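You operate a simulated robot arm through the tools that you are given. There is no shell and no other tool.

You run a simulated robot arm. Do the job below in one go: nothing can be reset, and whatever is moved stays where it is left.

Task
Grip the purple-band pipe in the vice and tighten its wing nut.
Fine: nut away from the vice wheel. Open the vice after and stand the pipe in the green tray. Set down upright: purple-band pipe.

It is judged by the outcome, as a careful person would: the job done as asked, and still so three seconds after it is handed in. It fails if anything else is knocked over, pushed out of place, dropped, spilled or broken.

Robot
A 6-joint arm with a two-finger parallel gripper, fixed in place. Base frame: the origin is on the floor under the middle of its stand, x ahead of it, y to its left, z up; the work surface is at about z = 800. Readings come in mm, degrees, newtons and seconds.
With the tool pointing down near the work surface it reaches from about 580 to 940 mm from the base axis. Its first joint turns from -149.0 to 149.0 degrees. Payload 3.43 kg.
The TCP is the grasp point between the finger pads, 34 mm short of the fingertips. In the tool frame z runs along the fingers and y along their closing line. The gripper opens to 128 mm. The fingers are 24 mm wide and 12 mm thick; the gripper's body (48 by 130 mm) begins 96 mm behind the TCP.
Orientation is told as [roll, pitch, yaw] about the base's x, y, z axes, in that order, counted from this pose: with the fingers straight down and closing along the base's y, the tool's x points along the base's -x, its y along +y and its z along -z.

Tools
- The arm moves only by the tool nudge_tool. Its argument "targets" is a list of rows, each an object of numbers (a shift or turn left out is 0, a gripper value left out holds the last): "x", "y", "z": the shift along the tool's x, y, z in units of 30 mm (1.0 is 30 mm); "wx", "wy", "wz": the turn, a rotation vector about the tool's x, y, z in units of 6 degrees (1.0 is 6 degrees); "jaw": the opening, from 0 (shut) to 1 (fully open). In form: [{"x": .., "y": .., "z": .., "wx": .., "wy": .., "wz": .., "jaw": ..}, ...]. A call has 1 to 20 rows; each row shifts and turns the commanded pose from where the row before left it, along the tool's axes as they then stand. A call with a number of a shift or a turn outside -1 to 1 is refused whole. Each row takes 0.2 s and may step no farther than 50 mm and 8.6 degrees from the row before; otherwise, or with a gripper value out of range, the whole call is refused. Where a pose cannot be reached the arm comes as near as it can. A force on the tool above 40 N (or 10 N above the force at the start of the call, whichever is more), or a blocked arm, ends the call early, and 0.2 s more pass. Each finger travels about 108 mm/s and halts on what it meets, pressing with about 40 N; the grip force reading is that of the motor and also rises with nothing between the fingers. The clock runs only during rows and for 0.2 s after the last one: add rows that do not move to give the fingers time. It gives the time, the measured TCP pose, the force on the tool (base axes), the opening and the grip force at its end, in the units of the frame above (readings bear some noise), with the torque about the TCP (base axes, N m) and any sound that the robot's microphone picked up.
- Cameras (640 x 400 px; columns grow to the right, rows downward): "scene" is fixed at [400.3, -648.4, 1416.6]; the picture's right is [0.40, -0.92, 0.00], its down [-0.33, -0.14, -0.93] and it looks along [0.86, 0.37, -0.36] (base axes); focal length 214 px, centre (320, 200). "wrist" rides on the gripper at [76, -11, -160] in the tool frame; the picture's right is [0.15, 0.99, 0.00], its down [-0.88, 0.13, -0.46] and it looks along [-0.45, 0.07, 0.89] (tool axes); focal length 234 px, centre (320, 200).
- get_image(camera): a new picture of that camera. The clock stands still meanwhile.
- raise_lower(by): slides the trunk up (or, below 0, down) by that many mm; the arm rides with it, the base frame stays. It gives what a move gives, with no picture.
- locate(camera, pixels): for up to 12 pixels [column, row] of the newest picture of that camera ("zoom" is the newest enlarged one), the place [x, y, z] in the base frame of the surface seen there, good to about 2 mm. The clock stands still meanwhile.
- close_up(camera, box): a new picture of the part [left, top, right, bottom] of that camera's present view, enlarged. The clock stands still meanwhile.
- hand_in(): hands the job in; it is judged then, once.

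Leave the gripper open and the arm clear of the work at the hand-in unless told otherwise.

The tools are called as a command line: name --argument value ..., lists and objects as JSON in quotes. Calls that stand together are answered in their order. nudge_tool: Moves the arm, as the interface text tells. Its arguments: {"type":"object","properties":{"targets":{"type":"array"}},"required":["targets"]} The other tools are called the same way: raise_lower (by) moves the trunk up or down; get_image (camera) takes a picture; locate (camera, pixels) gives the place of the surface under pixels of a picture; close_up (camera, box) takes an enlarged picture of a part of a camera's view; hand_in () hands the job in.

At the start:

```text
t: 0.0
tool_pos: [596.6, -564.5, 1204.5]
tcp_rot: [-0.1, 0.0, 0.0]
wrist_force: [-0.8, -0.2, 0.1]
torque: [0.01, -0.01, -0.02]
finger_gap: 127.9
grip_force: 0.1
trunk travel left (down, up): [-650.0, 60.0]
```

scene: 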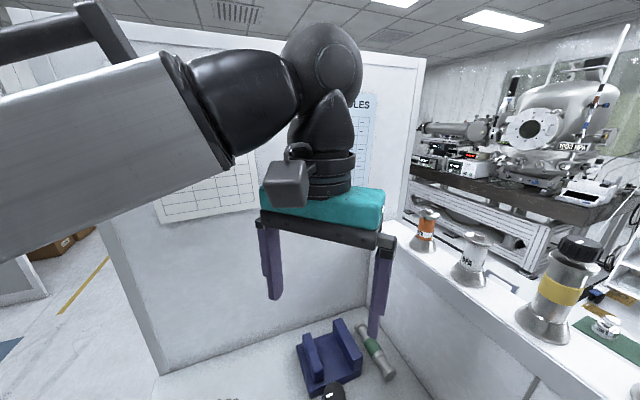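
wrist: 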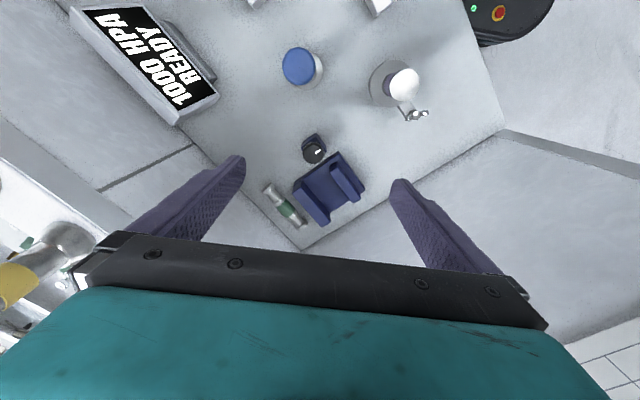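

I start by looking at both cameras afresh. The wrist view shows a blue vice-like block near (330,185), a green-banded pipe near (285,205), and other things; I have to find the purple-band pipe and the green tray.

get_image --camera "scene"

close_up --camera "scene" --box '[240, 300, 440, 400]'

close_up --camera "wrist" --box '[180, 0, 500, 260]'

close_up --camera "scene" --box '[400, 180, 640, 400]'

```text
taken
```

scene: 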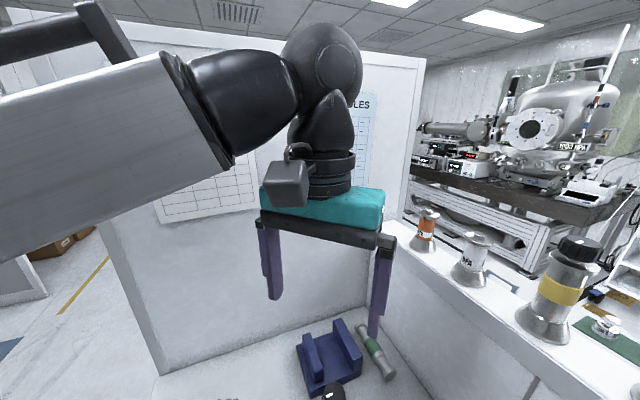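

```text
3.20 times, centred on (340, 350) of scene
```

zoom: 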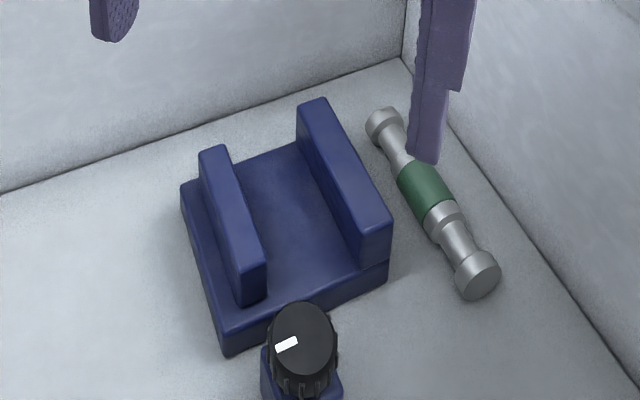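

```text
1.54 times, centred on (340, 130) of wrist
```

zoom: 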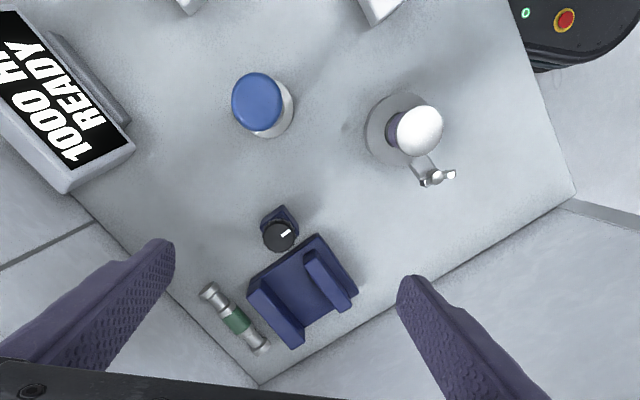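

```text
1.82 times, centred on (520, 290) of scene
```

zoom: 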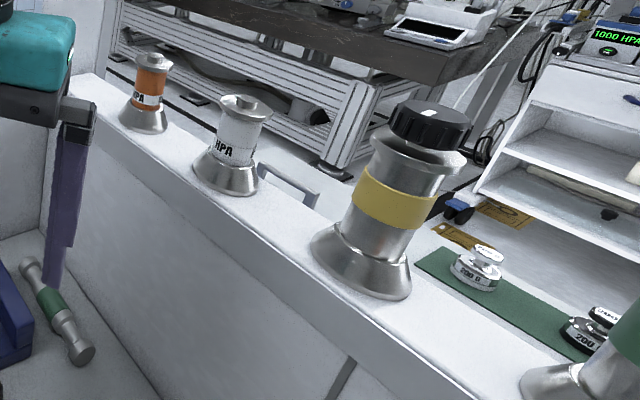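

The object at about (395,85) in the wrist picture has a purple band under its white top and a wing nut at its side near (415,115). I take closer enlargements and read positions.

close_up --camera "wrist" --box '[350, 40, 460, 140]'

get_image --camera "wrist"

locate --camera "wrist" --pixels '[[402, 83], [385, 90], [372, 85], [415, 116], [424, 114], [406, 117], [302, 65], [319, 149], [310, 205], [345, 180], [355, 150], [270, 100]]'

locate --camera "scene" --pixels '[[335, 390], [313, 348], [352, 338], [330, 352], [383, 353], [388, 376], [363, 330], [610, 325], [548, 325], [470, 275]]'

```text
4.00 times, centred on (405, 90) of wrist
```

zoom: 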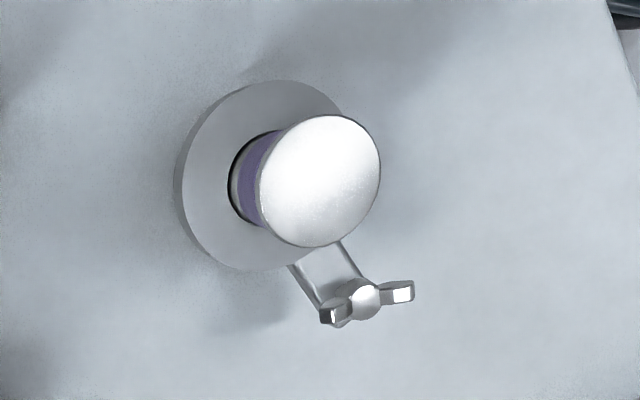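

```text
taken
```

wrist: 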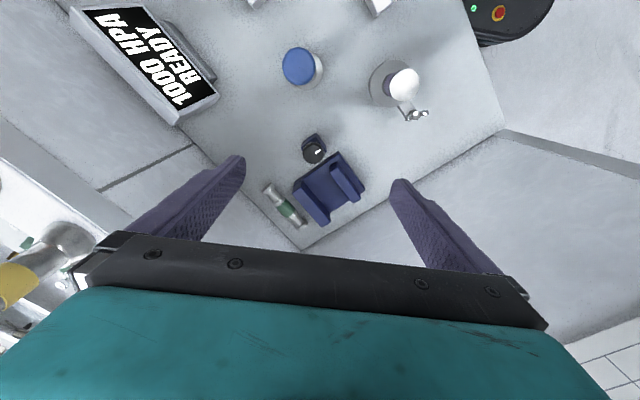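

```text
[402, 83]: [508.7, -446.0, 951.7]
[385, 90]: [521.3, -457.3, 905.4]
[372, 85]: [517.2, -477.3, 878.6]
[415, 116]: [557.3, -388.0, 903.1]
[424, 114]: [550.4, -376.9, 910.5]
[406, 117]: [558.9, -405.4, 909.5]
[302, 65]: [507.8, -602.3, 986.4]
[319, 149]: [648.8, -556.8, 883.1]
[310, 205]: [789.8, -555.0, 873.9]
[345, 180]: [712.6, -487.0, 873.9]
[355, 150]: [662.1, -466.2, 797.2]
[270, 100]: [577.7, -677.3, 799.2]
```

```text
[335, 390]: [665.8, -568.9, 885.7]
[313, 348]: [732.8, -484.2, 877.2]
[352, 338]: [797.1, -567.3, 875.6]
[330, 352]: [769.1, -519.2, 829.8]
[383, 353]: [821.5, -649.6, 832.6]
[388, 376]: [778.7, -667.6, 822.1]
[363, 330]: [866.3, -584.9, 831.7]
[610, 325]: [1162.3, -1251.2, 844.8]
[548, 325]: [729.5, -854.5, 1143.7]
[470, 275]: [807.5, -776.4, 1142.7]
```

The purple-band pipe stands at about (510,-455) on the table (z≈800), top at about z=952, wing nut at about (557,-390,905). The vice wheel is at about (650,-557,883) and the vice at about (745,-525). I can't see the green tray yet, so I tilt the wrist camera toward the robot (5 rows turning about the tool y by 6° each) in free air to survey.

nudge_tool --targets '[{"wy": 1}, {"wy": 1}, {"wy": 1}, {"wy": 1}, {"wy": 1}]'

get_image --camera "wrist"

get_image --camera "scene"

```text
t: 1.2
tool_pos: [599.7, -590.3, 1136.4]
tcp_rot: [-3.3, 21.2, -0.2]
wrist_force: [-0.4, -0.5, -0.2]
torque: [0.01, 0.04, 0.03]
finger_gap: 128.0
grip_force: 0.1
out of reach, approached as far as the arm can: row 2, 3, 4, 5
trunk travel left (down, up): [-650.0, 60.0]
```

```text
taken
```

wrist: 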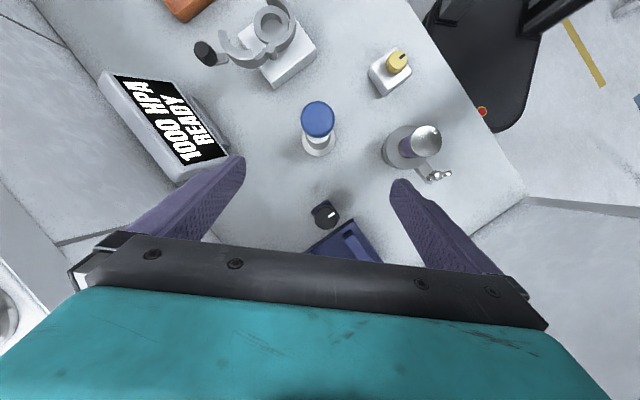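

```text
taken
```

scene: 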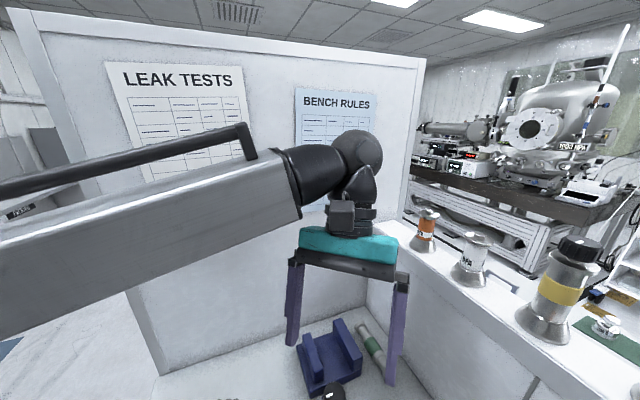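

Signs "LEAK TESTS" and "BENCH RULES" are on the wall at (180,80) and (337,105) in the scene picture; I read them enlarged, as they may bear on the job. The wrist view shows more things: an orange thing at (185,5), a ring clamp at (265,40), a yellow knob at (395,65).

close_up --camera "scene" --box '[280, 80, 400, 155]'

close_up --camera "scene" --box '[100, 55, 260, 155]'

close_up --camera "wrist" --box '[160, 0, 480, 200]'

```text
5.33 times, centred on (340, 118) of scene
```

zoom: 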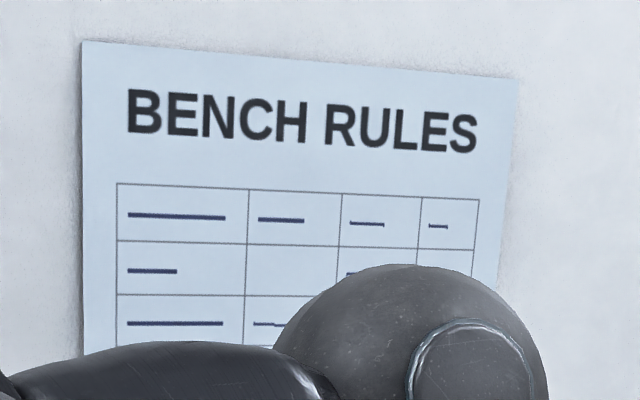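

```text
4.00 times, centred on (180, 105) of scene
```

zoom: 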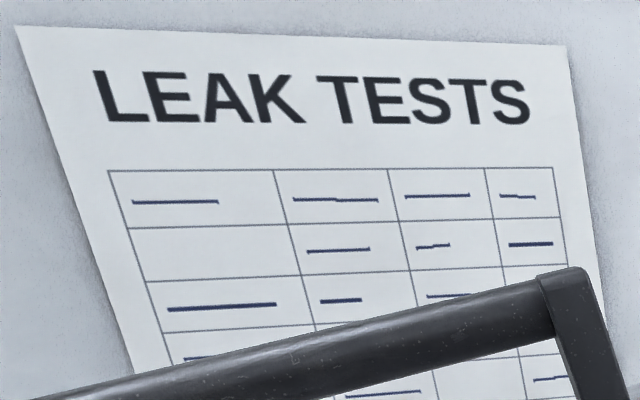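

```text
2.00 times, centred on (320, 100) of wrist
```

zoom: 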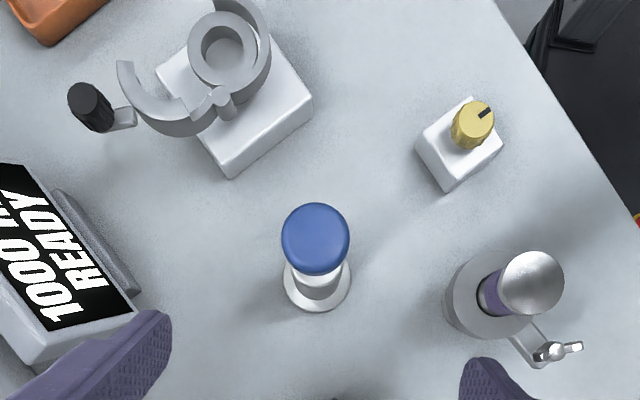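

An orange tray shows at (185,5). I read the places of several points here to learn how the bench lies.

get_image --camera "wrist"

locate --camera "wrist" --pixels '[[185, 8], [276, 22], [282, 65], [207, 55], [395, 60], [318, 118], [424, 140], [435, 176], [403, 153], [515, 190], [320, 20], [100, 75]]'

```text
taken
```

wrist: 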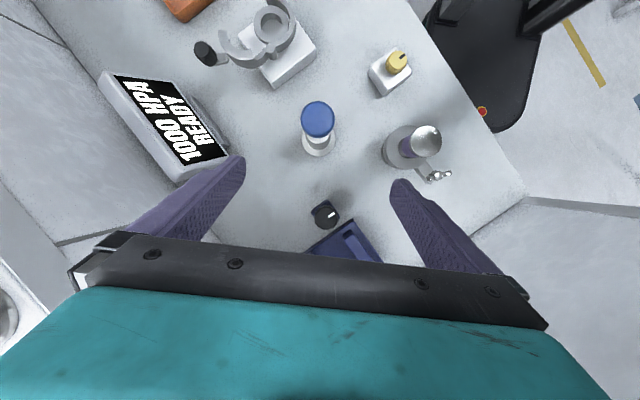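

```text
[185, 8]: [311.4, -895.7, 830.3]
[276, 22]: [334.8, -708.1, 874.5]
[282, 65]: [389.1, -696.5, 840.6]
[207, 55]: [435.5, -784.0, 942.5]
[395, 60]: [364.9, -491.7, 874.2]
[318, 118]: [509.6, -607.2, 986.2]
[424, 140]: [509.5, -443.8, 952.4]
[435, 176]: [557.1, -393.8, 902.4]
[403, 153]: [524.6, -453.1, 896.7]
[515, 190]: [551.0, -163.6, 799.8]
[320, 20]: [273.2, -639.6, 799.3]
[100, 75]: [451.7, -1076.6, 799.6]
```

The bench runs at 45° to the base axes, and goes on toward -x,-y; the orange tray is at about (311,-896). The green tray is probably near there. I turn the tool back upright (wy −) by small rows and see how the commanded pose behaves.

nudge_tool --targets '[{}]'

```text
t: 1.6
tool_pos: [598.4, -590.2, 1137.1]
tcp_rot: [-3.4, 21.1, -0.1]
wrist_force: [-0.5, -0.2, -0.1]
torque: [0.0, -0.02, 0.0]
finger_gap: 128.0
grip_force: 0.1
trunk travel left (down, up): [-650.0, 60.0]
```

No complaint now, so commands start from the measured pose. I straighten the tool (−21° about y, −3.4° about x) and then go to about (450,-700,1150), well above everything (tallest seen z≈986), to look for the green tray.

nudge_tool --targets '[{"wy": -0.9, "wx": -0.14}, {"wy": -0.9, "wx": -0.14}, {"wy": -0.9, "wx": -0.14}, {"wy": -0.82, "wx": -0.14}, {"x": 1, "y": -0.7, "z": -0.2}, {"x": 1, "y": -0.7, "z": -0.2}, {"x": 1, "y": -0.7}, {"x": 1, "y": -0.7}, {"x": 1, "y": -0.7}]'

get_image --camera "wrist"

get_image --camera "scene"

```text
t: 3.6
tool_pos: [447.1, -694.5, 1148.4]
tcp_rot: [1.5, 1.2, -0.1]
wrist_force: [0.0, 0.6, 0.6]
torque: [0.0, -0.04, 0.02]
finger_gap: 127.9
grip_force: 0.1
trunk travel left (down, up): [-650.0, 60.0]
```

```text
taken
```

wrist: 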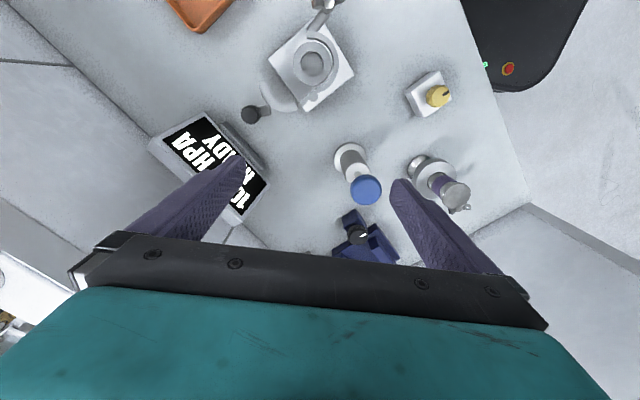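

```text
taken
```

scene: 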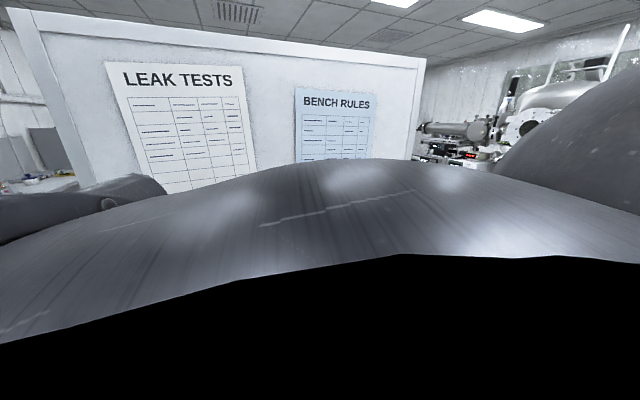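

Still only the orange tray at (200,10). I yaw the tool about 90° clockwise seen from above (tool wz +), so the camera looks toward -y.

nudge_tool --targets '[{"wz": 1}, {"wz": 1}, {"wz": 1}, {"wz": 1}, {"wz": 1}, {"wz": 1}, {"wz": 1}, {"wz": 1}, {"wz": 1}, {"wz": 1}, {"wz": 1}, {"wz": 1}, {"wz": 1}, {"wz": 1}, {"wz": 1}]'

get_image --camera "wrist"

```text
t: 5.2
tool_pos: [451.0, -696.8, 1148.4]
tcp_rot: [0.4, 1.5, -39.7]
wrist_force: [1.9, -1.7, -3.9]
torque: [-0.03, 0.16, -0.07]
finger_gap: 128.3
grip_force: 0.1
trunk travel left (down, up): [-650.0, 60.0]
stopped in row 7: the force on the tool passed its limit at 52 N (the readings are from after the stop); the commanded pose is now the measured one
```

```text
taken
```

wrist: 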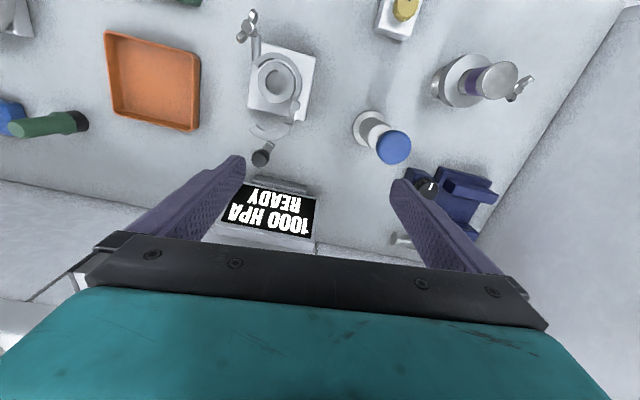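

The move was stopped at yaw −40° by a force spike of 52 N, though nothing seems touched in the picture. At the top edge near (190,2) there is a bit of green that may be the tray; a green-handled thing lies at (45,122). I check these and the surroundings before moving again.

locate --camera "wrist" --pixels '[[190, 2], [155, 80], [45, 122], [75, 122], [10, 118], [15, 20], [268, 215], [395, 145], [490, 78], [522, 85], [278, 78], [260, 157]]'

close_up --camera "wrist" --box '[0, 0, 320, 200]'

close_up --camera "wrist" --box '[340, 0, 560, 240]'

get_image --camera "scene"

```text
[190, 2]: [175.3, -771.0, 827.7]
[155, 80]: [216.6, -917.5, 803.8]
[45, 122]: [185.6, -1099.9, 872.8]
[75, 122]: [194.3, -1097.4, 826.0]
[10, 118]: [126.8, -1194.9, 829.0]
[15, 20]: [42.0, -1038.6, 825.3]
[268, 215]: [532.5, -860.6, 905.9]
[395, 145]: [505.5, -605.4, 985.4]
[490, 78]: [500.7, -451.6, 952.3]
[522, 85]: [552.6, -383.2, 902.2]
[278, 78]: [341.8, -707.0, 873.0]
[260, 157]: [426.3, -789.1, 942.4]
```

```text
2.00 times, centred on (160, 100) of wrist
```

zoom: 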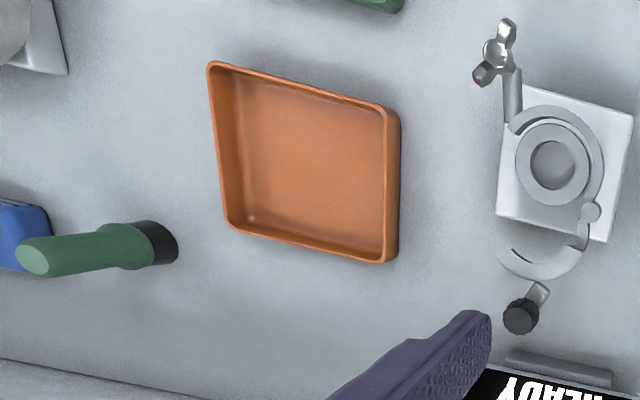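

```text
1.67 times, centred on (450, 120) of wrist
```

zoom: 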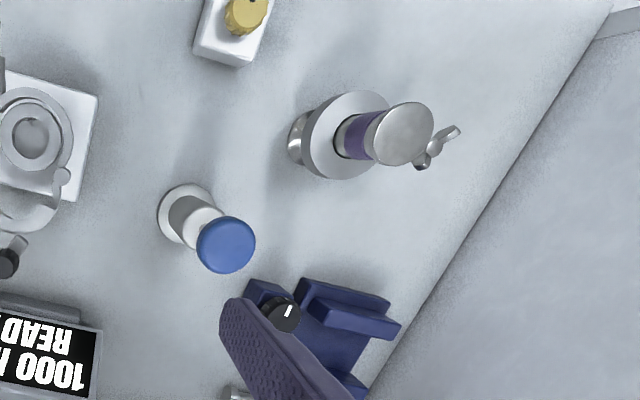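

```text
taken
```

scene: 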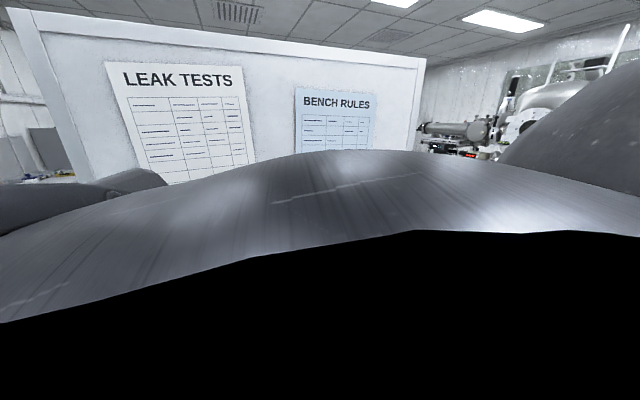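

The green tray's edge is at about (175,-771,828), beyond the orange tray. The spike may be the camera housing meeting the arm's own wrist when turned toward the forearm, so I back off that yaw. Now I go to look at the purple-band pipe more closely: yaw back to 0 and TCP to about (560,-520,1080), still above everything.

nudge_tool --targets '[{"wz": -0.95}, {"wz": -0.95}, {"wz": -0.95}, {"wz": -0.95}, {"wz": -0.95}, {"wz": -0.95}, {"wz": -0.9}, {"x": -0.61, "y": 0.98, "z": 0.39}, {"x": -0.61, "y": 0.98, "z": 0.39}, {"x": -0.61, "y": 0.98, "z": 0.39}, {"x": -0.61, "y": 0.98, "z": 0.39}, {"x": -0.61, "y": 0.98, "z": 0.39}, {"x": -0.61, "y": 0.98, "z": 0.39}]'

get_image --camera "wrist"

get_image --camera "scene"

```text
t: 8.0
tool_pos: [558.9, -518.6, 1080.4]
tcp_rot: [1.3, 0.9, 0.0]
wrist_force: [0.6, 0.5, 0.3]
torque: [-0.01, 0.0, 0.0]
finger_gap: 128.1
grip_force: 0.1
trunk travel left (down, up): [-650.0, 60.0]
```

```text
taken
```

wrist: 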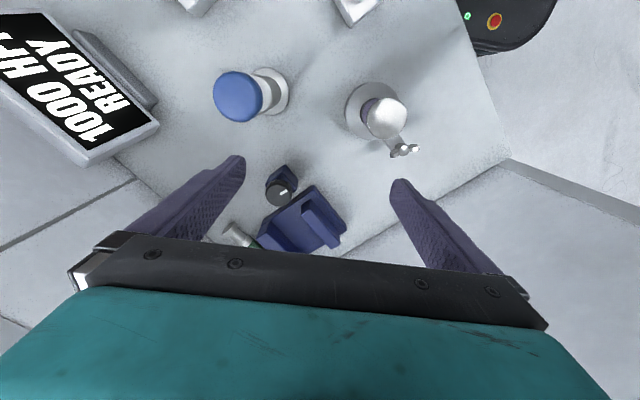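

```text
taken
```

scene: 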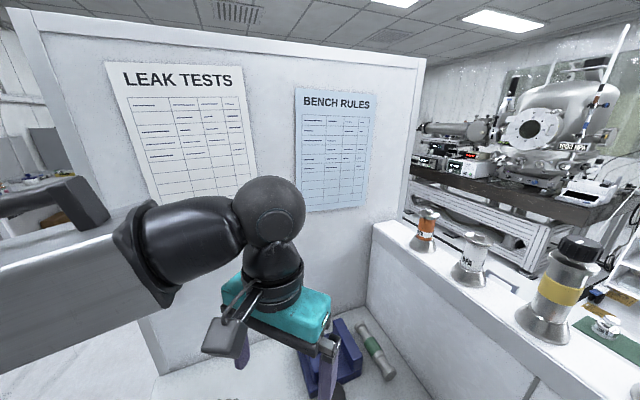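

Pipe at (383,115), nut at (403,150). I turn the tool +90° (counterclockwise from above, away from the forearm), which makes the camera look toward +y, while moving to about (540,-540,1060), to see the pipe from its −y side.

nudge_tool --targets '[{"wz": -1}, {"wz": -1}, {"wz": -1}, {"wz": -1}, {"wz": -1}, {"wz": -1}, {"wz": -1}, {"wz": -1}, {"wz": -1}, {"wz": -1}, {"wz": -1}, {"wz": -1}, {"wz": -1}, {"wz": -1}, {"wz": -1}]'

get_image --camera "wrist"

```text
t: 11.2
tool_pos: [558.2, -518.3, 1081.4]
tcp_rot: [1.0, -1.3, 90.1]
wrist_force: [-0.5, -1.2, 0.1]
torque: [-0.01, 0.0, 0.01]
finger_gap: 128.3
grip_force: 0.1
trunk travel left (down, up): [-650.0, 60.0]
```

```text
taken
```

wrist: 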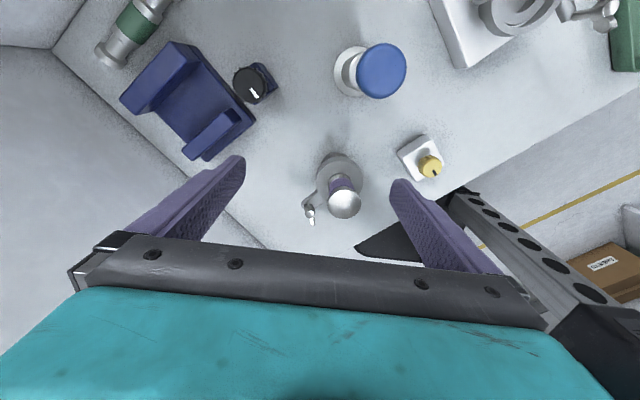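

A good overview: vice at (195,100), wheel at (250,83), pipe at (340,190), nut at (310,212), green tray at (630,30). I take enlargements and positions.

close_up --camera "wrist" --box '[280, 130, 400, 240]'

close_up --camera "wrist" --box '[80, 0, 300, 170]'

locate --camera "wrist" --pixels '[[343, 203], [330, 165], [342, 184], [310, 212], [312, 222], [318, 195], [250, 85], [140, 95], [225, 135], [180, 100], [630, 30], [612, 40]]'

```text
3.64 times, centred on (340, 185) of wrist
```

zoom: 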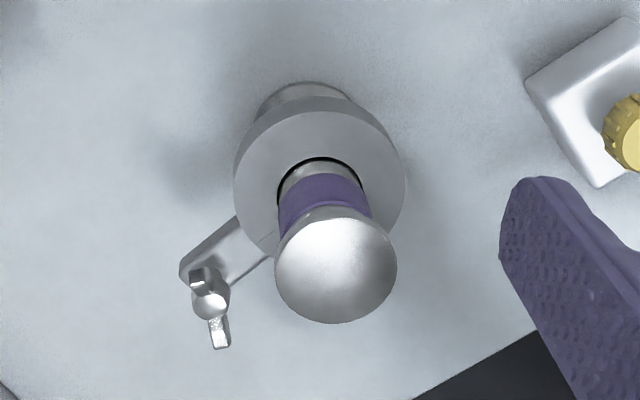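

```text
2.35 times, centred on (190, 85) of wrist
```

zoom: 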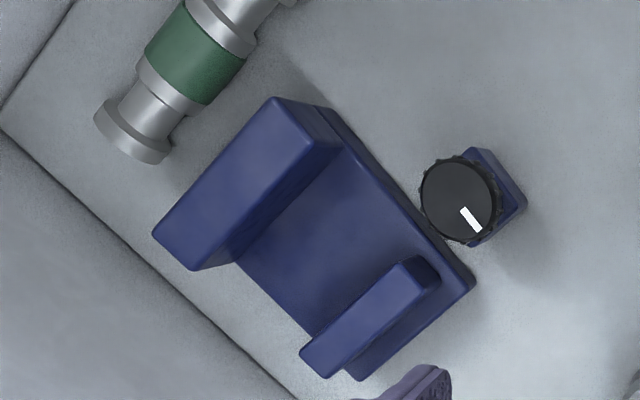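

```text
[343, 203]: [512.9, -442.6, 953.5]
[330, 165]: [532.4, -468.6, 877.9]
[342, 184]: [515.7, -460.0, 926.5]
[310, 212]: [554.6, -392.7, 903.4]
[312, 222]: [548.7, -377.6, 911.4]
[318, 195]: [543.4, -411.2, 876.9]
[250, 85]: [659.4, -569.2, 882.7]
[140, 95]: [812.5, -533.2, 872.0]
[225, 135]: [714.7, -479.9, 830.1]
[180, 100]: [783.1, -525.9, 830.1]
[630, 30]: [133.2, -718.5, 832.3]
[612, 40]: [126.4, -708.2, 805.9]
```

The wing nut sits on a flat lug at z≈877 with its axis vertical, wings up to z≈911. The vice floor is z≈830, jaw tops z≈873, wheel top z≈883 with axis vertical. I measure the vice edges in the latest enlargement.

locate --camera "zoom" --pixels '[[275, 105], [335, 145], [160, 232], [195, 263], [405, 268], [432, 278], [308, 350], [325, 370], [345, 165], [245, 260], [370, 270], [320, 325]]'

locate --camera "zoom" --pixels '[[430, 200], [490, 200], [460, 165], [460, 235], [462, 210], [480, 230], [505, 170], [520, 205], [465, 285], [360, 372], [160, 310], [110, 110]]'

```text
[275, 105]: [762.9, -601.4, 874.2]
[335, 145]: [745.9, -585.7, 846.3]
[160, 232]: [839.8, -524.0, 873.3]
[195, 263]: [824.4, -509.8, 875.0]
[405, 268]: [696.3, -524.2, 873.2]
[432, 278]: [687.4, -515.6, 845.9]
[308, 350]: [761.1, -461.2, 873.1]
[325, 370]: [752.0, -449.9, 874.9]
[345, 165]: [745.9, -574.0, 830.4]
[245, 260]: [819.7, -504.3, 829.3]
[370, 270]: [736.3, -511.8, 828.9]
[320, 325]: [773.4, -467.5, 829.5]
```

```text
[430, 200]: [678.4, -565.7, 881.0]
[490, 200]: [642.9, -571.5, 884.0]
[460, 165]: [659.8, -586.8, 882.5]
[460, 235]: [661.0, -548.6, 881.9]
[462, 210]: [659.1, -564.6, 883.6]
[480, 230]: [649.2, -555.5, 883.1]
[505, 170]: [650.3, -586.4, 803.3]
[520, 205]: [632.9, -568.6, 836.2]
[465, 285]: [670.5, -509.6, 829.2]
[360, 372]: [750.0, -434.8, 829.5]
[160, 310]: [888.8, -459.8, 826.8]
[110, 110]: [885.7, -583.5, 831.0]
```

The vice gap runs along the 45° direction (x+y growing), about 73 mm wide, centred near (755,-518); the wheel is at its low end at (659,-567). So "nut away from wheel" means the nut pointing to about +45°, which is nearly how the pipe's nut points now. I want a side view of the pipe to know its profile: move to about (600,-540,1010), then tilt 30°.

nudge_tool --targets '[{"y": -0.7, "x": 0.37, "z": 0.8}, {"y": -0.7, "x": 0.37, "z": 0.8}, {"z": 0.75}, {"wy": -1}, {"wy": -1}, {"wy": -1}, {"wy": -1}, {"wy": -1}]'

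get_image --camera "wrist"

get_image --camera "scene"

```text
t: 13.0
tool_pos: [603.1, -537.2, 996.9]
tcp_rot: [0.4, -30.7, 89.3]
wrist_force: [0.0, 0.2, -0.1]
torque: [0.01, 0.01, 0.0]
finger_gap: 127.8
grip_force: 0.1
out of reach, approached as far as the arm can: row 8
trunk travel left (down, up): [-650.0, 60.0]
```

```text
taken
```

wrist: 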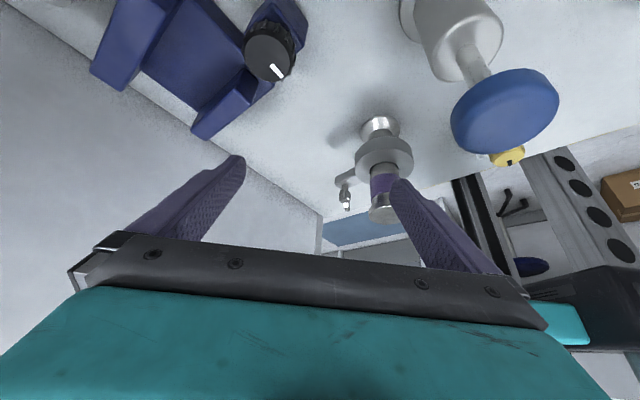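

```text
taken
```

scene: 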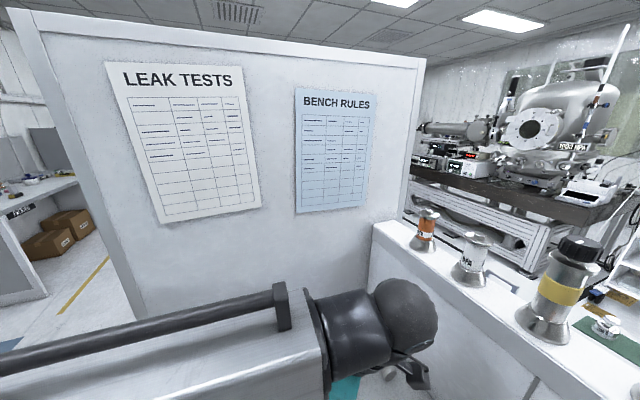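

Now the pipe shows from the side (upside down) at about (383,165). I enlarge it and read heights.

close_up --camera "wrist" --box '[320, 100, 430, 235]'

close_up --camera "wrist" --box '[80, 0, 320, 150]'

```text
2.96 times, centred on (375, 168) of wrist
```

zoom: 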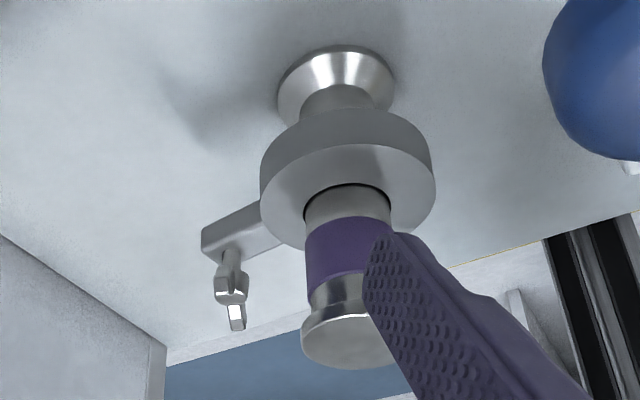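

```text
2.67 times, centred on (200, 75) of wrist
```

zoom: 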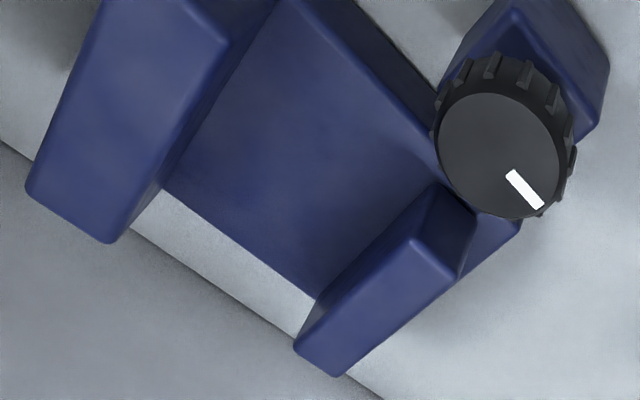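

The pipe has a conical foot flange, a stem, a thick ring with the lug and nut, then the purple band and a top flange. I retake that enlargement to read the heights.

close_up --camera "wrist" --box '[320, 100, 430, 235]'

locate --camera "zoom" --pixels '[[335, 52], [335, 95], [340, 115], [335, 150], [335, 210], [335, 230], [340, 280], [335, 300], [345, 318], [350, 345], [237, 262], [237, 315]]'

locate --camera "zoom" --pixels '[[345, 365], [228, 235], [230, 245], [205, 245], [265, 175], [430, 185], [310, 240], [308, 340], [385, 75], [285, 95], [237, 330], [215, 280]]'

```text
2.96 times, centred on (375, 168) of wrist
```

zoom: 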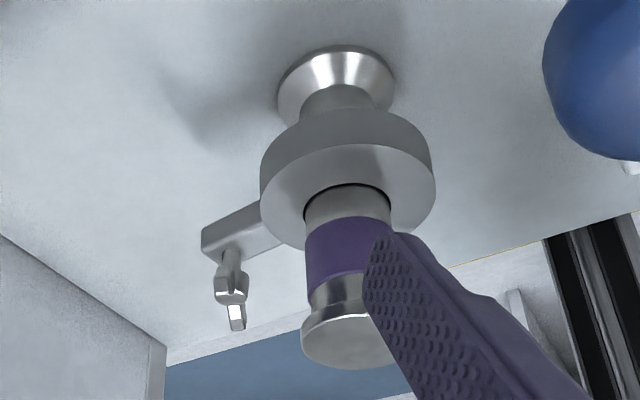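

```text
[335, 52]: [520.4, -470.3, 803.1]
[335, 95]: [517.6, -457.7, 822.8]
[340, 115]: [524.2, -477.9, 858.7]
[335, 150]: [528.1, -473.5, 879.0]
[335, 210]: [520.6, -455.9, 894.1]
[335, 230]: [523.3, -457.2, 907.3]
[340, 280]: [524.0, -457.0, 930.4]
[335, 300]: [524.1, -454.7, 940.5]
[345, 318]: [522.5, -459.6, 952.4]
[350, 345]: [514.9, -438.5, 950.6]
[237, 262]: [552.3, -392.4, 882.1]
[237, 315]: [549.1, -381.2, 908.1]
```

```text
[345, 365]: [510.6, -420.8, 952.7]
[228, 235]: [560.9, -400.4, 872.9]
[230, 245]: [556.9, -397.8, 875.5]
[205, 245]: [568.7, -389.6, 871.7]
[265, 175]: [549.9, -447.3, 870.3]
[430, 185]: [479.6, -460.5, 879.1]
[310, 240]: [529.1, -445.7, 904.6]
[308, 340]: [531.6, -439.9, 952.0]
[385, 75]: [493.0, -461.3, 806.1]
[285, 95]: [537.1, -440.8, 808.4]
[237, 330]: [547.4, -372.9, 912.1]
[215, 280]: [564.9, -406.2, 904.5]
```

Heights: foot flange z 800–808 (r≈27), ring 857–879, band 894–931 (r≈19), top flange 944–953 (r≈22), axis about (510,-444). On the vice floor the ring bottom would sit at ≈887, clear of the jaw tops (≈874). I now read the knob's side, its post and the far wall in this view.

get_image --camera "wrist"

locate --camera "wrist" --pixels '[[285, 32], [292, 40], [270, 27], [265, 22], [300, 15], [260, 5], [268, 50], [60, 100], [100, 150], [200, 150], [30, 30], [150, 160]]'

close_up --camera "wrist" --box '[230, 0, 320, 90]'

```text
taken
```

wrist: 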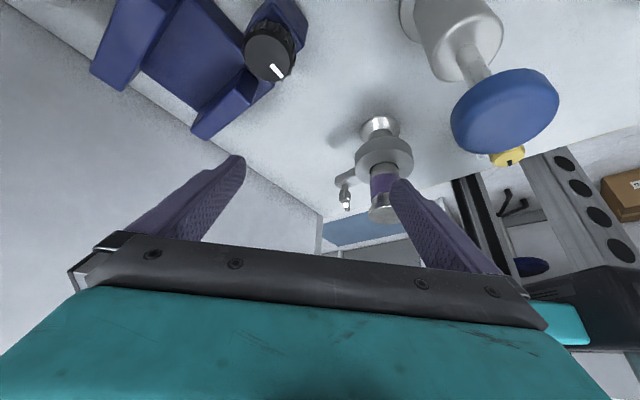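

```text
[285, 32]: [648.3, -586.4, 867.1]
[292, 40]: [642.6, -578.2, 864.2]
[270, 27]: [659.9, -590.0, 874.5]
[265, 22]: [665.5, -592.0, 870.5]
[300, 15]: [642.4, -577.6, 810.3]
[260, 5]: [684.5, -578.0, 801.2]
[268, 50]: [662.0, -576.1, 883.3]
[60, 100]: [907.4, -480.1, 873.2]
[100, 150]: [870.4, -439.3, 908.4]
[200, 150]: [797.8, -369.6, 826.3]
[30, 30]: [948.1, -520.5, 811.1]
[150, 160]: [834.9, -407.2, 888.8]
```

```text
4.44 times, centred on (275, 45) of wrist
```

zoom: 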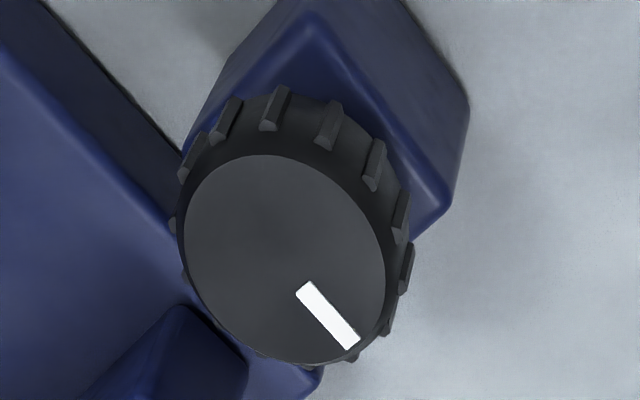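

The far wall is at x+y≈428 (about 303 mm along the bench direction), so there is room for the gripper around the nut. I read the knob's bottom and the post's top in this enlargement.

locate --camera "zoom" --pixels '[[310, 50], [420, 170], [270, 95], [275, 130], [375, 150], [370, 185], [200, 110], [435, 210], [285, 260], [195, 200], [380, 260], [300, 350]]'

```text
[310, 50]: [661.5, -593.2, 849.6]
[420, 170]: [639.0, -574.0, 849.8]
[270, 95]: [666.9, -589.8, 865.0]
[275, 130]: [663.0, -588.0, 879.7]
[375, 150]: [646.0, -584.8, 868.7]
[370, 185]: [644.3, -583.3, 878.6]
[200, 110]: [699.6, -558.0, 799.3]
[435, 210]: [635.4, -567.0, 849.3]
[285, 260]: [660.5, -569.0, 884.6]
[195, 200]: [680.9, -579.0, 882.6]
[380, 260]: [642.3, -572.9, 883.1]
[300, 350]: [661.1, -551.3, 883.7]
```

Knob spans about z 852–884, r≈20, its post top is z≈850. Now I un-tilt the tool (+30° about tool y), rise, and go above the pipe axis at about (510,-444,1060) with yaw 90°.

nudge_tool --targets '[{"wy": 1}, {"wy": 1}, {"wy": 1}, {"wy": 1}, {"wy": 1}, {"wy": 0.1}, {"z": -1}, {"z": -1}]'

```text
t: 14.8
tool_pos: [603.8, -537.5, 1057.3]
tcp_rot: [1.0, -0.6, 90.1]
wrist_force: [0.1, -0.2, -0.6]
torque: [0.0, -0.01, -0.05]
finger_gap: 128.1
grip_force: 0.1
trunk travel left (down, up): [-650.0, 60.0]
```

Upright again at (604,-537,1057). I go sideways to above the pipe axis.

nudge_tool --targets '[{"x": -0.78, "y": 0.78}, {"x": -0.78, "y": 0.78}, {"x": -0.78, "y": 0.78}, {"x": -0.78, "y": 0.78}, {}]'

get_image --camera "wrist"

```text
t: 16.0
tool_pos: [509.7, -445.5, 1057.6]
tcp_rot: [1.0, -0.6, 90.0]
wrist_force: [-0.6, 1.3, 0.0]
torque: [-0.03, -0.01, 0.01]
finger_gap: 128.2
grip_force: 0.1
trunk travel left (down, up): [-650.0, 60.0]
```

```text
taken
```

wrist: 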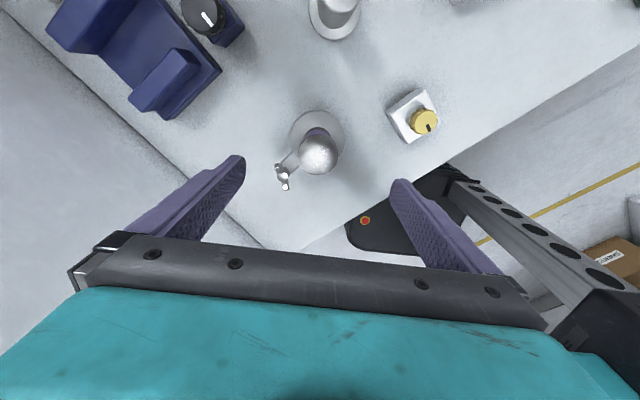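

Pipe top at (318,154). I enlarge and read the rims of the top flange and ring to fix the axis.

close_up --camera "wrist" --box '[265, 95, 365, 200]'

locate --camera "wrist" --pixels '[[301, 154], [335, 154], [318, 138], [318, 171], [318, 154], [291, 140], [344, 130], [316, 113]]'

```text
3.81 times, centred on (315, 148) of wrist
```

zoom: 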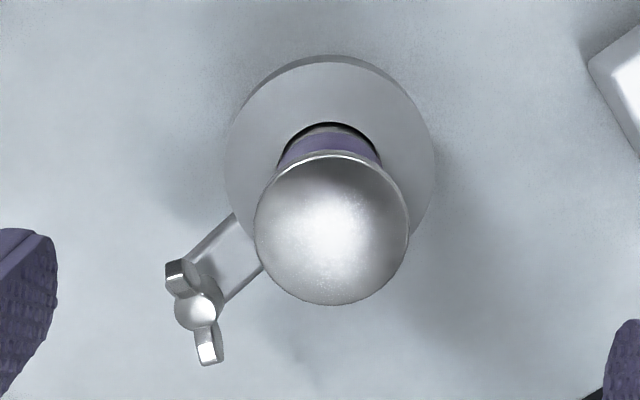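

```text
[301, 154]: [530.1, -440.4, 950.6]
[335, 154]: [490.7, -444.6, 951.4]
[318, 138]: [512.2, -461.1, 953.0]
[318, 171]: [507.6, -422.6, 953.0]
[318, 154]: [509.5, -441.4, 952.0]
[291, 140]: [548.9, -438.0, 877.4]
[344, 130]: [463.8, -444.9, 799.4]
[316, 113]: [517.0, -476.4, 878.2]
```

I read rim points in the enlargement for a better fit.

locate --camera "zoom" --pixels '[[260, 229], [404, 229], [332, 160], [332, 300], [332, 229], [234, 150], [428, 165], [330, 66], [197, 308], [180, 270], [210, 357], [190, 262]]'

```text
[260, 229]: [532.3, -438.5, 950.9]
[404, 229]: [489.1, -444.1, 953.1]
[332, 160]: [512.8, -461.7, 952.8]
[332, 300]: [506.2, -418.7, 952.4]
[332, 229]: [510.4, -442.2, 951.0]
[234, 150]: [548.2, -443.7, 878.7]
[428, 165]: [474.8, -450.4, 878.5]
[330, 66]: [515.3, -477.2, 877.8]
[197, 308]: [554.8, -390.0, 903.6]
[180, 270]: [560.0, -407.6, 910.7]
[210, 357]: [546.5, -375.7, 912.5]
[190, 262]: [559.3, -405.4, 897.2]
```

Axis of the pipe fits to about (510.3,-440.8). I level the tool (wx +0.17, wy +0.1), shift +4.5 mm in y, narrow the opening to 75 mm, and go down to TCP z≈1000 first.

nudge_tool --targets '[{"wx": 0.17, "wy": 0.1, "x": -0.16, "y": -0.02, "jaw": 0.586}, {"z": 0.65}, {"z": 0.65}, {"z": 0.65}, {}]'

get_image --camera "wrist"

```text
t: 17.2
tool_pos: [510.5, -438.9, 1000.1]
tcp_rot: [-0.1, 0.1, 90.0]
wrist_force: [-0.5, 0.2, 0.3]
torque: [0.0, 0.01, 0.02]
finger_gap: 74.9
grip_force: 0.1
trunk travel left (down, up): [-650.0, 60.0]
```

```text
taken
```

wrist: 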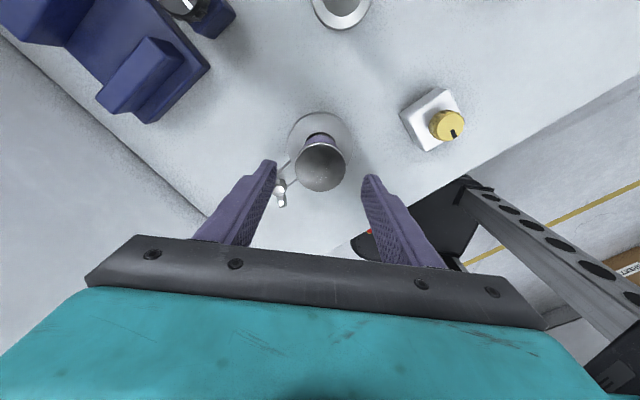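

Tool level at (510.5,-438.9,1000), pipe between the fingers. I shift −2 mm in y and go down to z≈947 so the pads meet the top flange (944–953), with tips at ≈913, just above the wings and 19 mm to the side of them.

nudge_tool --targets '[{"x": 0.06, "z": 0.6}, {"z": 0.6}, {"z": 0.55}, {}]'

get_image --camera "wrist"

```text
t: 18.2
tool_pos: [511.1, -442.1, 948.6]
tcp_rot: [0.0, 0.0, 89.9]
wrist_force: [-0.2, 0.0, -0.4]
torque: [0.0, 0.01, 0.01]
finger_gap: 75.0
grip_force: 0.0
trunk travel left (down, up): [-650.0, 60.0]
```

```text
taken
```

wrist: 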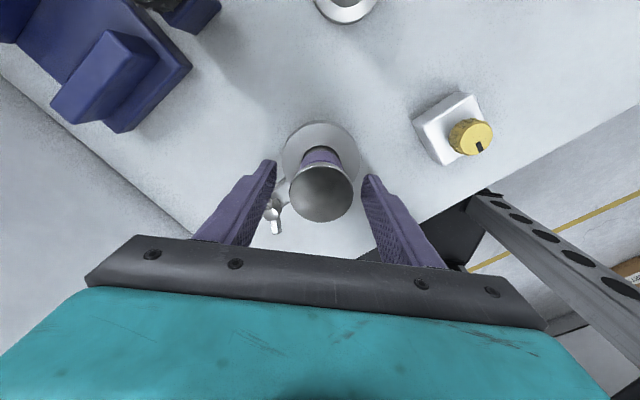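

The flange is between the pads. I close the gripper on it (rows without motion to let it settle).

nudge_tool --targets '[{"jaw": 0}, {}, {}]'

get_image --camera "wrist"

```text
t: 19.0
tool_pos: [511.2, -441.9, 948.5]
tcp_rot: [0.0, 0.0, 89.9]
wrist_force: [-0.9, -0.5, 0.2]
torque: [0.04, 0.23, 0.02]
finger_gap: 37.1
grip_force: 40.6
trunk travel left (down, up): [-650.0, 60.0]
```

```text
taken
```

wrist: 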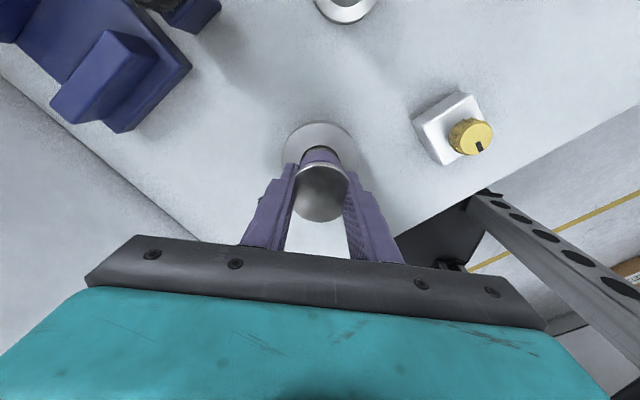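

Gripped: opening 37 mm, grip 40 N. I lift 15 mm slowly and look.

nudge_tool --targets '[{"z": -0.25}, {"z": -0.25}, {}]'

get_image --camera "wrist"

```text
t: 19.8
tool_pos: [511.0, -441.1, 964.0]
tcp_rot: [0.0, -0.1, 90.1]
wrist_force: [0.1, -0.1, -4.1]
torque: [-0.05, -0.04, 0.01]
finger_gap: 36.8
grip_force: 39.7
trunk travel left (down, up): [-650.0, 60.0]
```

```text
taken
```

wrist: 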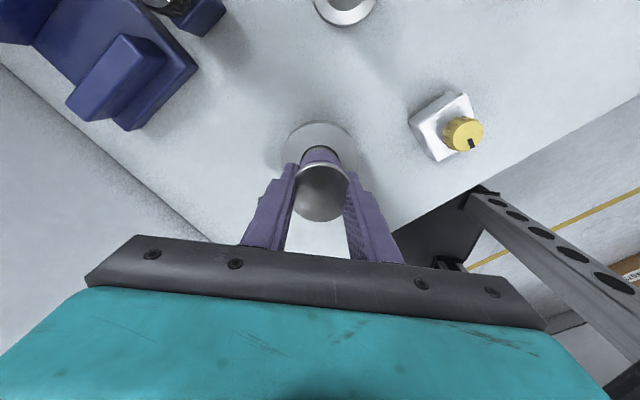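

Held well: about 4.1 N of weight, little torque. I lift to TCP z≈1053 (foot at ≈905), still upright.

nudge_tool --targets '[{"z": -0.5}, {"z": -0.7}, {"z": -0.7}, {"z": -0.7}, {"z": -0.4}, {}]'

get_image --camera "wrist"

```text
t: 21.2
tool_pos: [511.8, -441.4, 1053.6]
tcp_rot: [0.2, 0.0, 90.0]
wrist_force: [0.1, -0.2, -3.3]
torque: [-0.03, 0.06, 0.01]
finger_gap: 37.0
grip_force: 40.3
trunk travel left (down, up): [-650.0, 60.0]
```

```text
taken
```

wrist: 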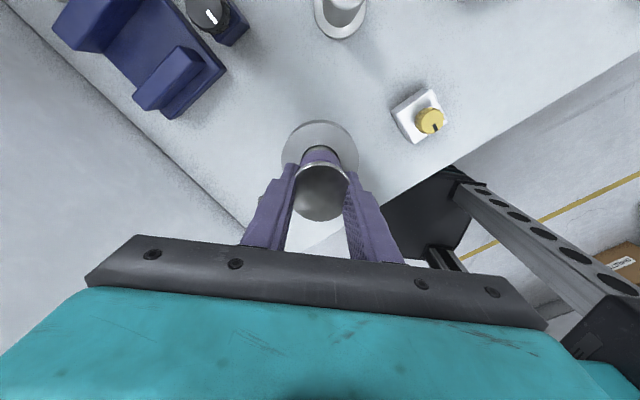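

Now I carry the pipe over toward (742,-531), above the vice gap's near part, at this height, turning −4° so the nut points along the vice's axis away from the wheel.

nudge_tool --targets '[{"x": 0.15, "y": -0.4}, {"x": 0.3, "y": -0.8}, {"x": 0.32, "y": -0.82}, {"x": 0.32, "y": -0.82}, {"x": 0.32, "y": -0.82}, {"x": 0.32, "y": -0.82}, {"x": 0.32, "y": -0.82}, {"x": 0.32, "y": -0.82}, {"x": 0.32, "y": -0.8}, {"x": 0.2, "y": -0.5}, {"wz": 0.67}, {}]'

get_image --camera "wrist"

get_image --camera "scene"

```text
t: 23.8
tool_pos: [733.0, -527.8, 1052.1]
tcp_rot: [0.0, 0.0, 85.9]
wrist_force: [0.6, 0.2, -4.6]
torque: [-0.02, 0.05, -0.01]
finger_gap: 37.2
grip_force: 40.1
trunk travel left (down, up): [-650.0, 60.0]
```

```text
taken
```

wrist: 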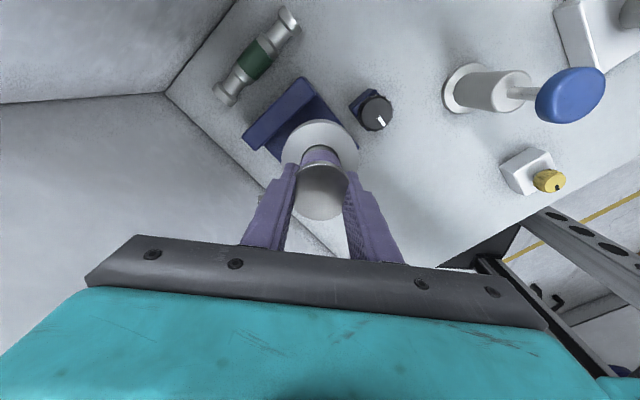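

```text
taken
```

scene: 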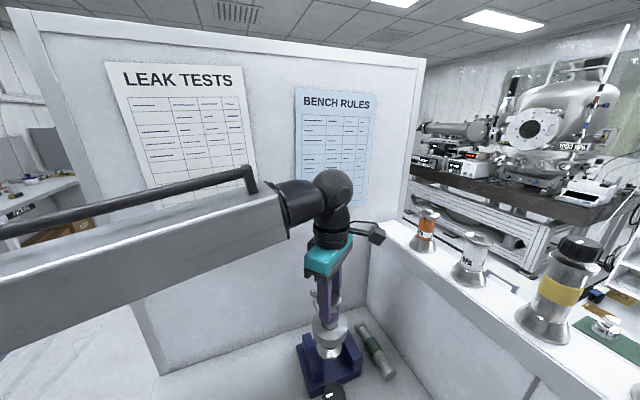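

The pipe hangs above the vice at (733,-528). The scene camera sees it; I enlarge that region and read the jaws' inner edges and the pipe's foot.

close_up --camera "scene" --box '[270, 280, 410, 400]'

locate --camera "zoom" --pixels '[[180, 270], [225, 380], [310, 245], [395, 320], [420, 340], [280, 230], [330, 330], [260, 340], [215, 235], [290, 180], [240, 160], [350, 160]]'

```text
3.33 times, centred on (340, 340) of scene
```

zoom: 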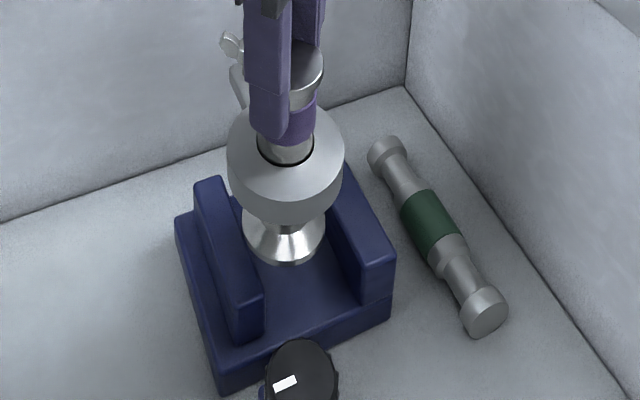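

```text
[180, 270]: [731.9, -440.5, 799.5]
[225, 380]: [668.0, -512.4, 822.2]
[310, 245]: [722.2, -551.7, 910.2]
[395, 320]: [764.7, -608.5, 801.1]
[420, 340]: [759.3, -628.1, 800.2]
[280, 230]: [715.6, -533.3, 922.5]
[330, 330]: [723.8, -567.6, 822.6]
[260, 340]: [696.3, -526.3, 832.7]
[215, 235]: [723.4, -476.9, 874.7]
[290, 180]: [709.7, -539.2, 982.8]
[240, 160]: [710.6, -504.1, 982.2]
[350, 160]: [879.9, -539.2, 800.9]
```

I read the front inner corners of both jaws.

locate --camera "zoom" --pixels '[[258, 297], [240, 300], [366, 270], [390, 262], [358, 300], [266, 335], [268, 320], [355, 285], [350, 225], [362, 245], [245, 265], [235, 330]]'

```text
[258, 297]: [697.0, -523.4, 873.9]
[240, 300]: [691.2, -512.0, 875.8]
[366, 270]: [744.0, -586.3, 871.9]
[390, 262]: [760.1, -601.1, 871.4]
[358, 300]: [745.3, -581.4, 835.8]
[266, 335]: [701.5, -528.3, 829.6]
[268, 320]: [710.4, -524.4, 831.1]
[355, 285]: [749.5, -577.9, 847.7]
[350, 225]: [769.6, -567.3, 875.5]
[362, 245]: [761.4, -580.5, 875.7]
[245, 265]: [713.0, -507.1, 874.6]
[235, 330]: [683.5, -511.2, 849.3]
```

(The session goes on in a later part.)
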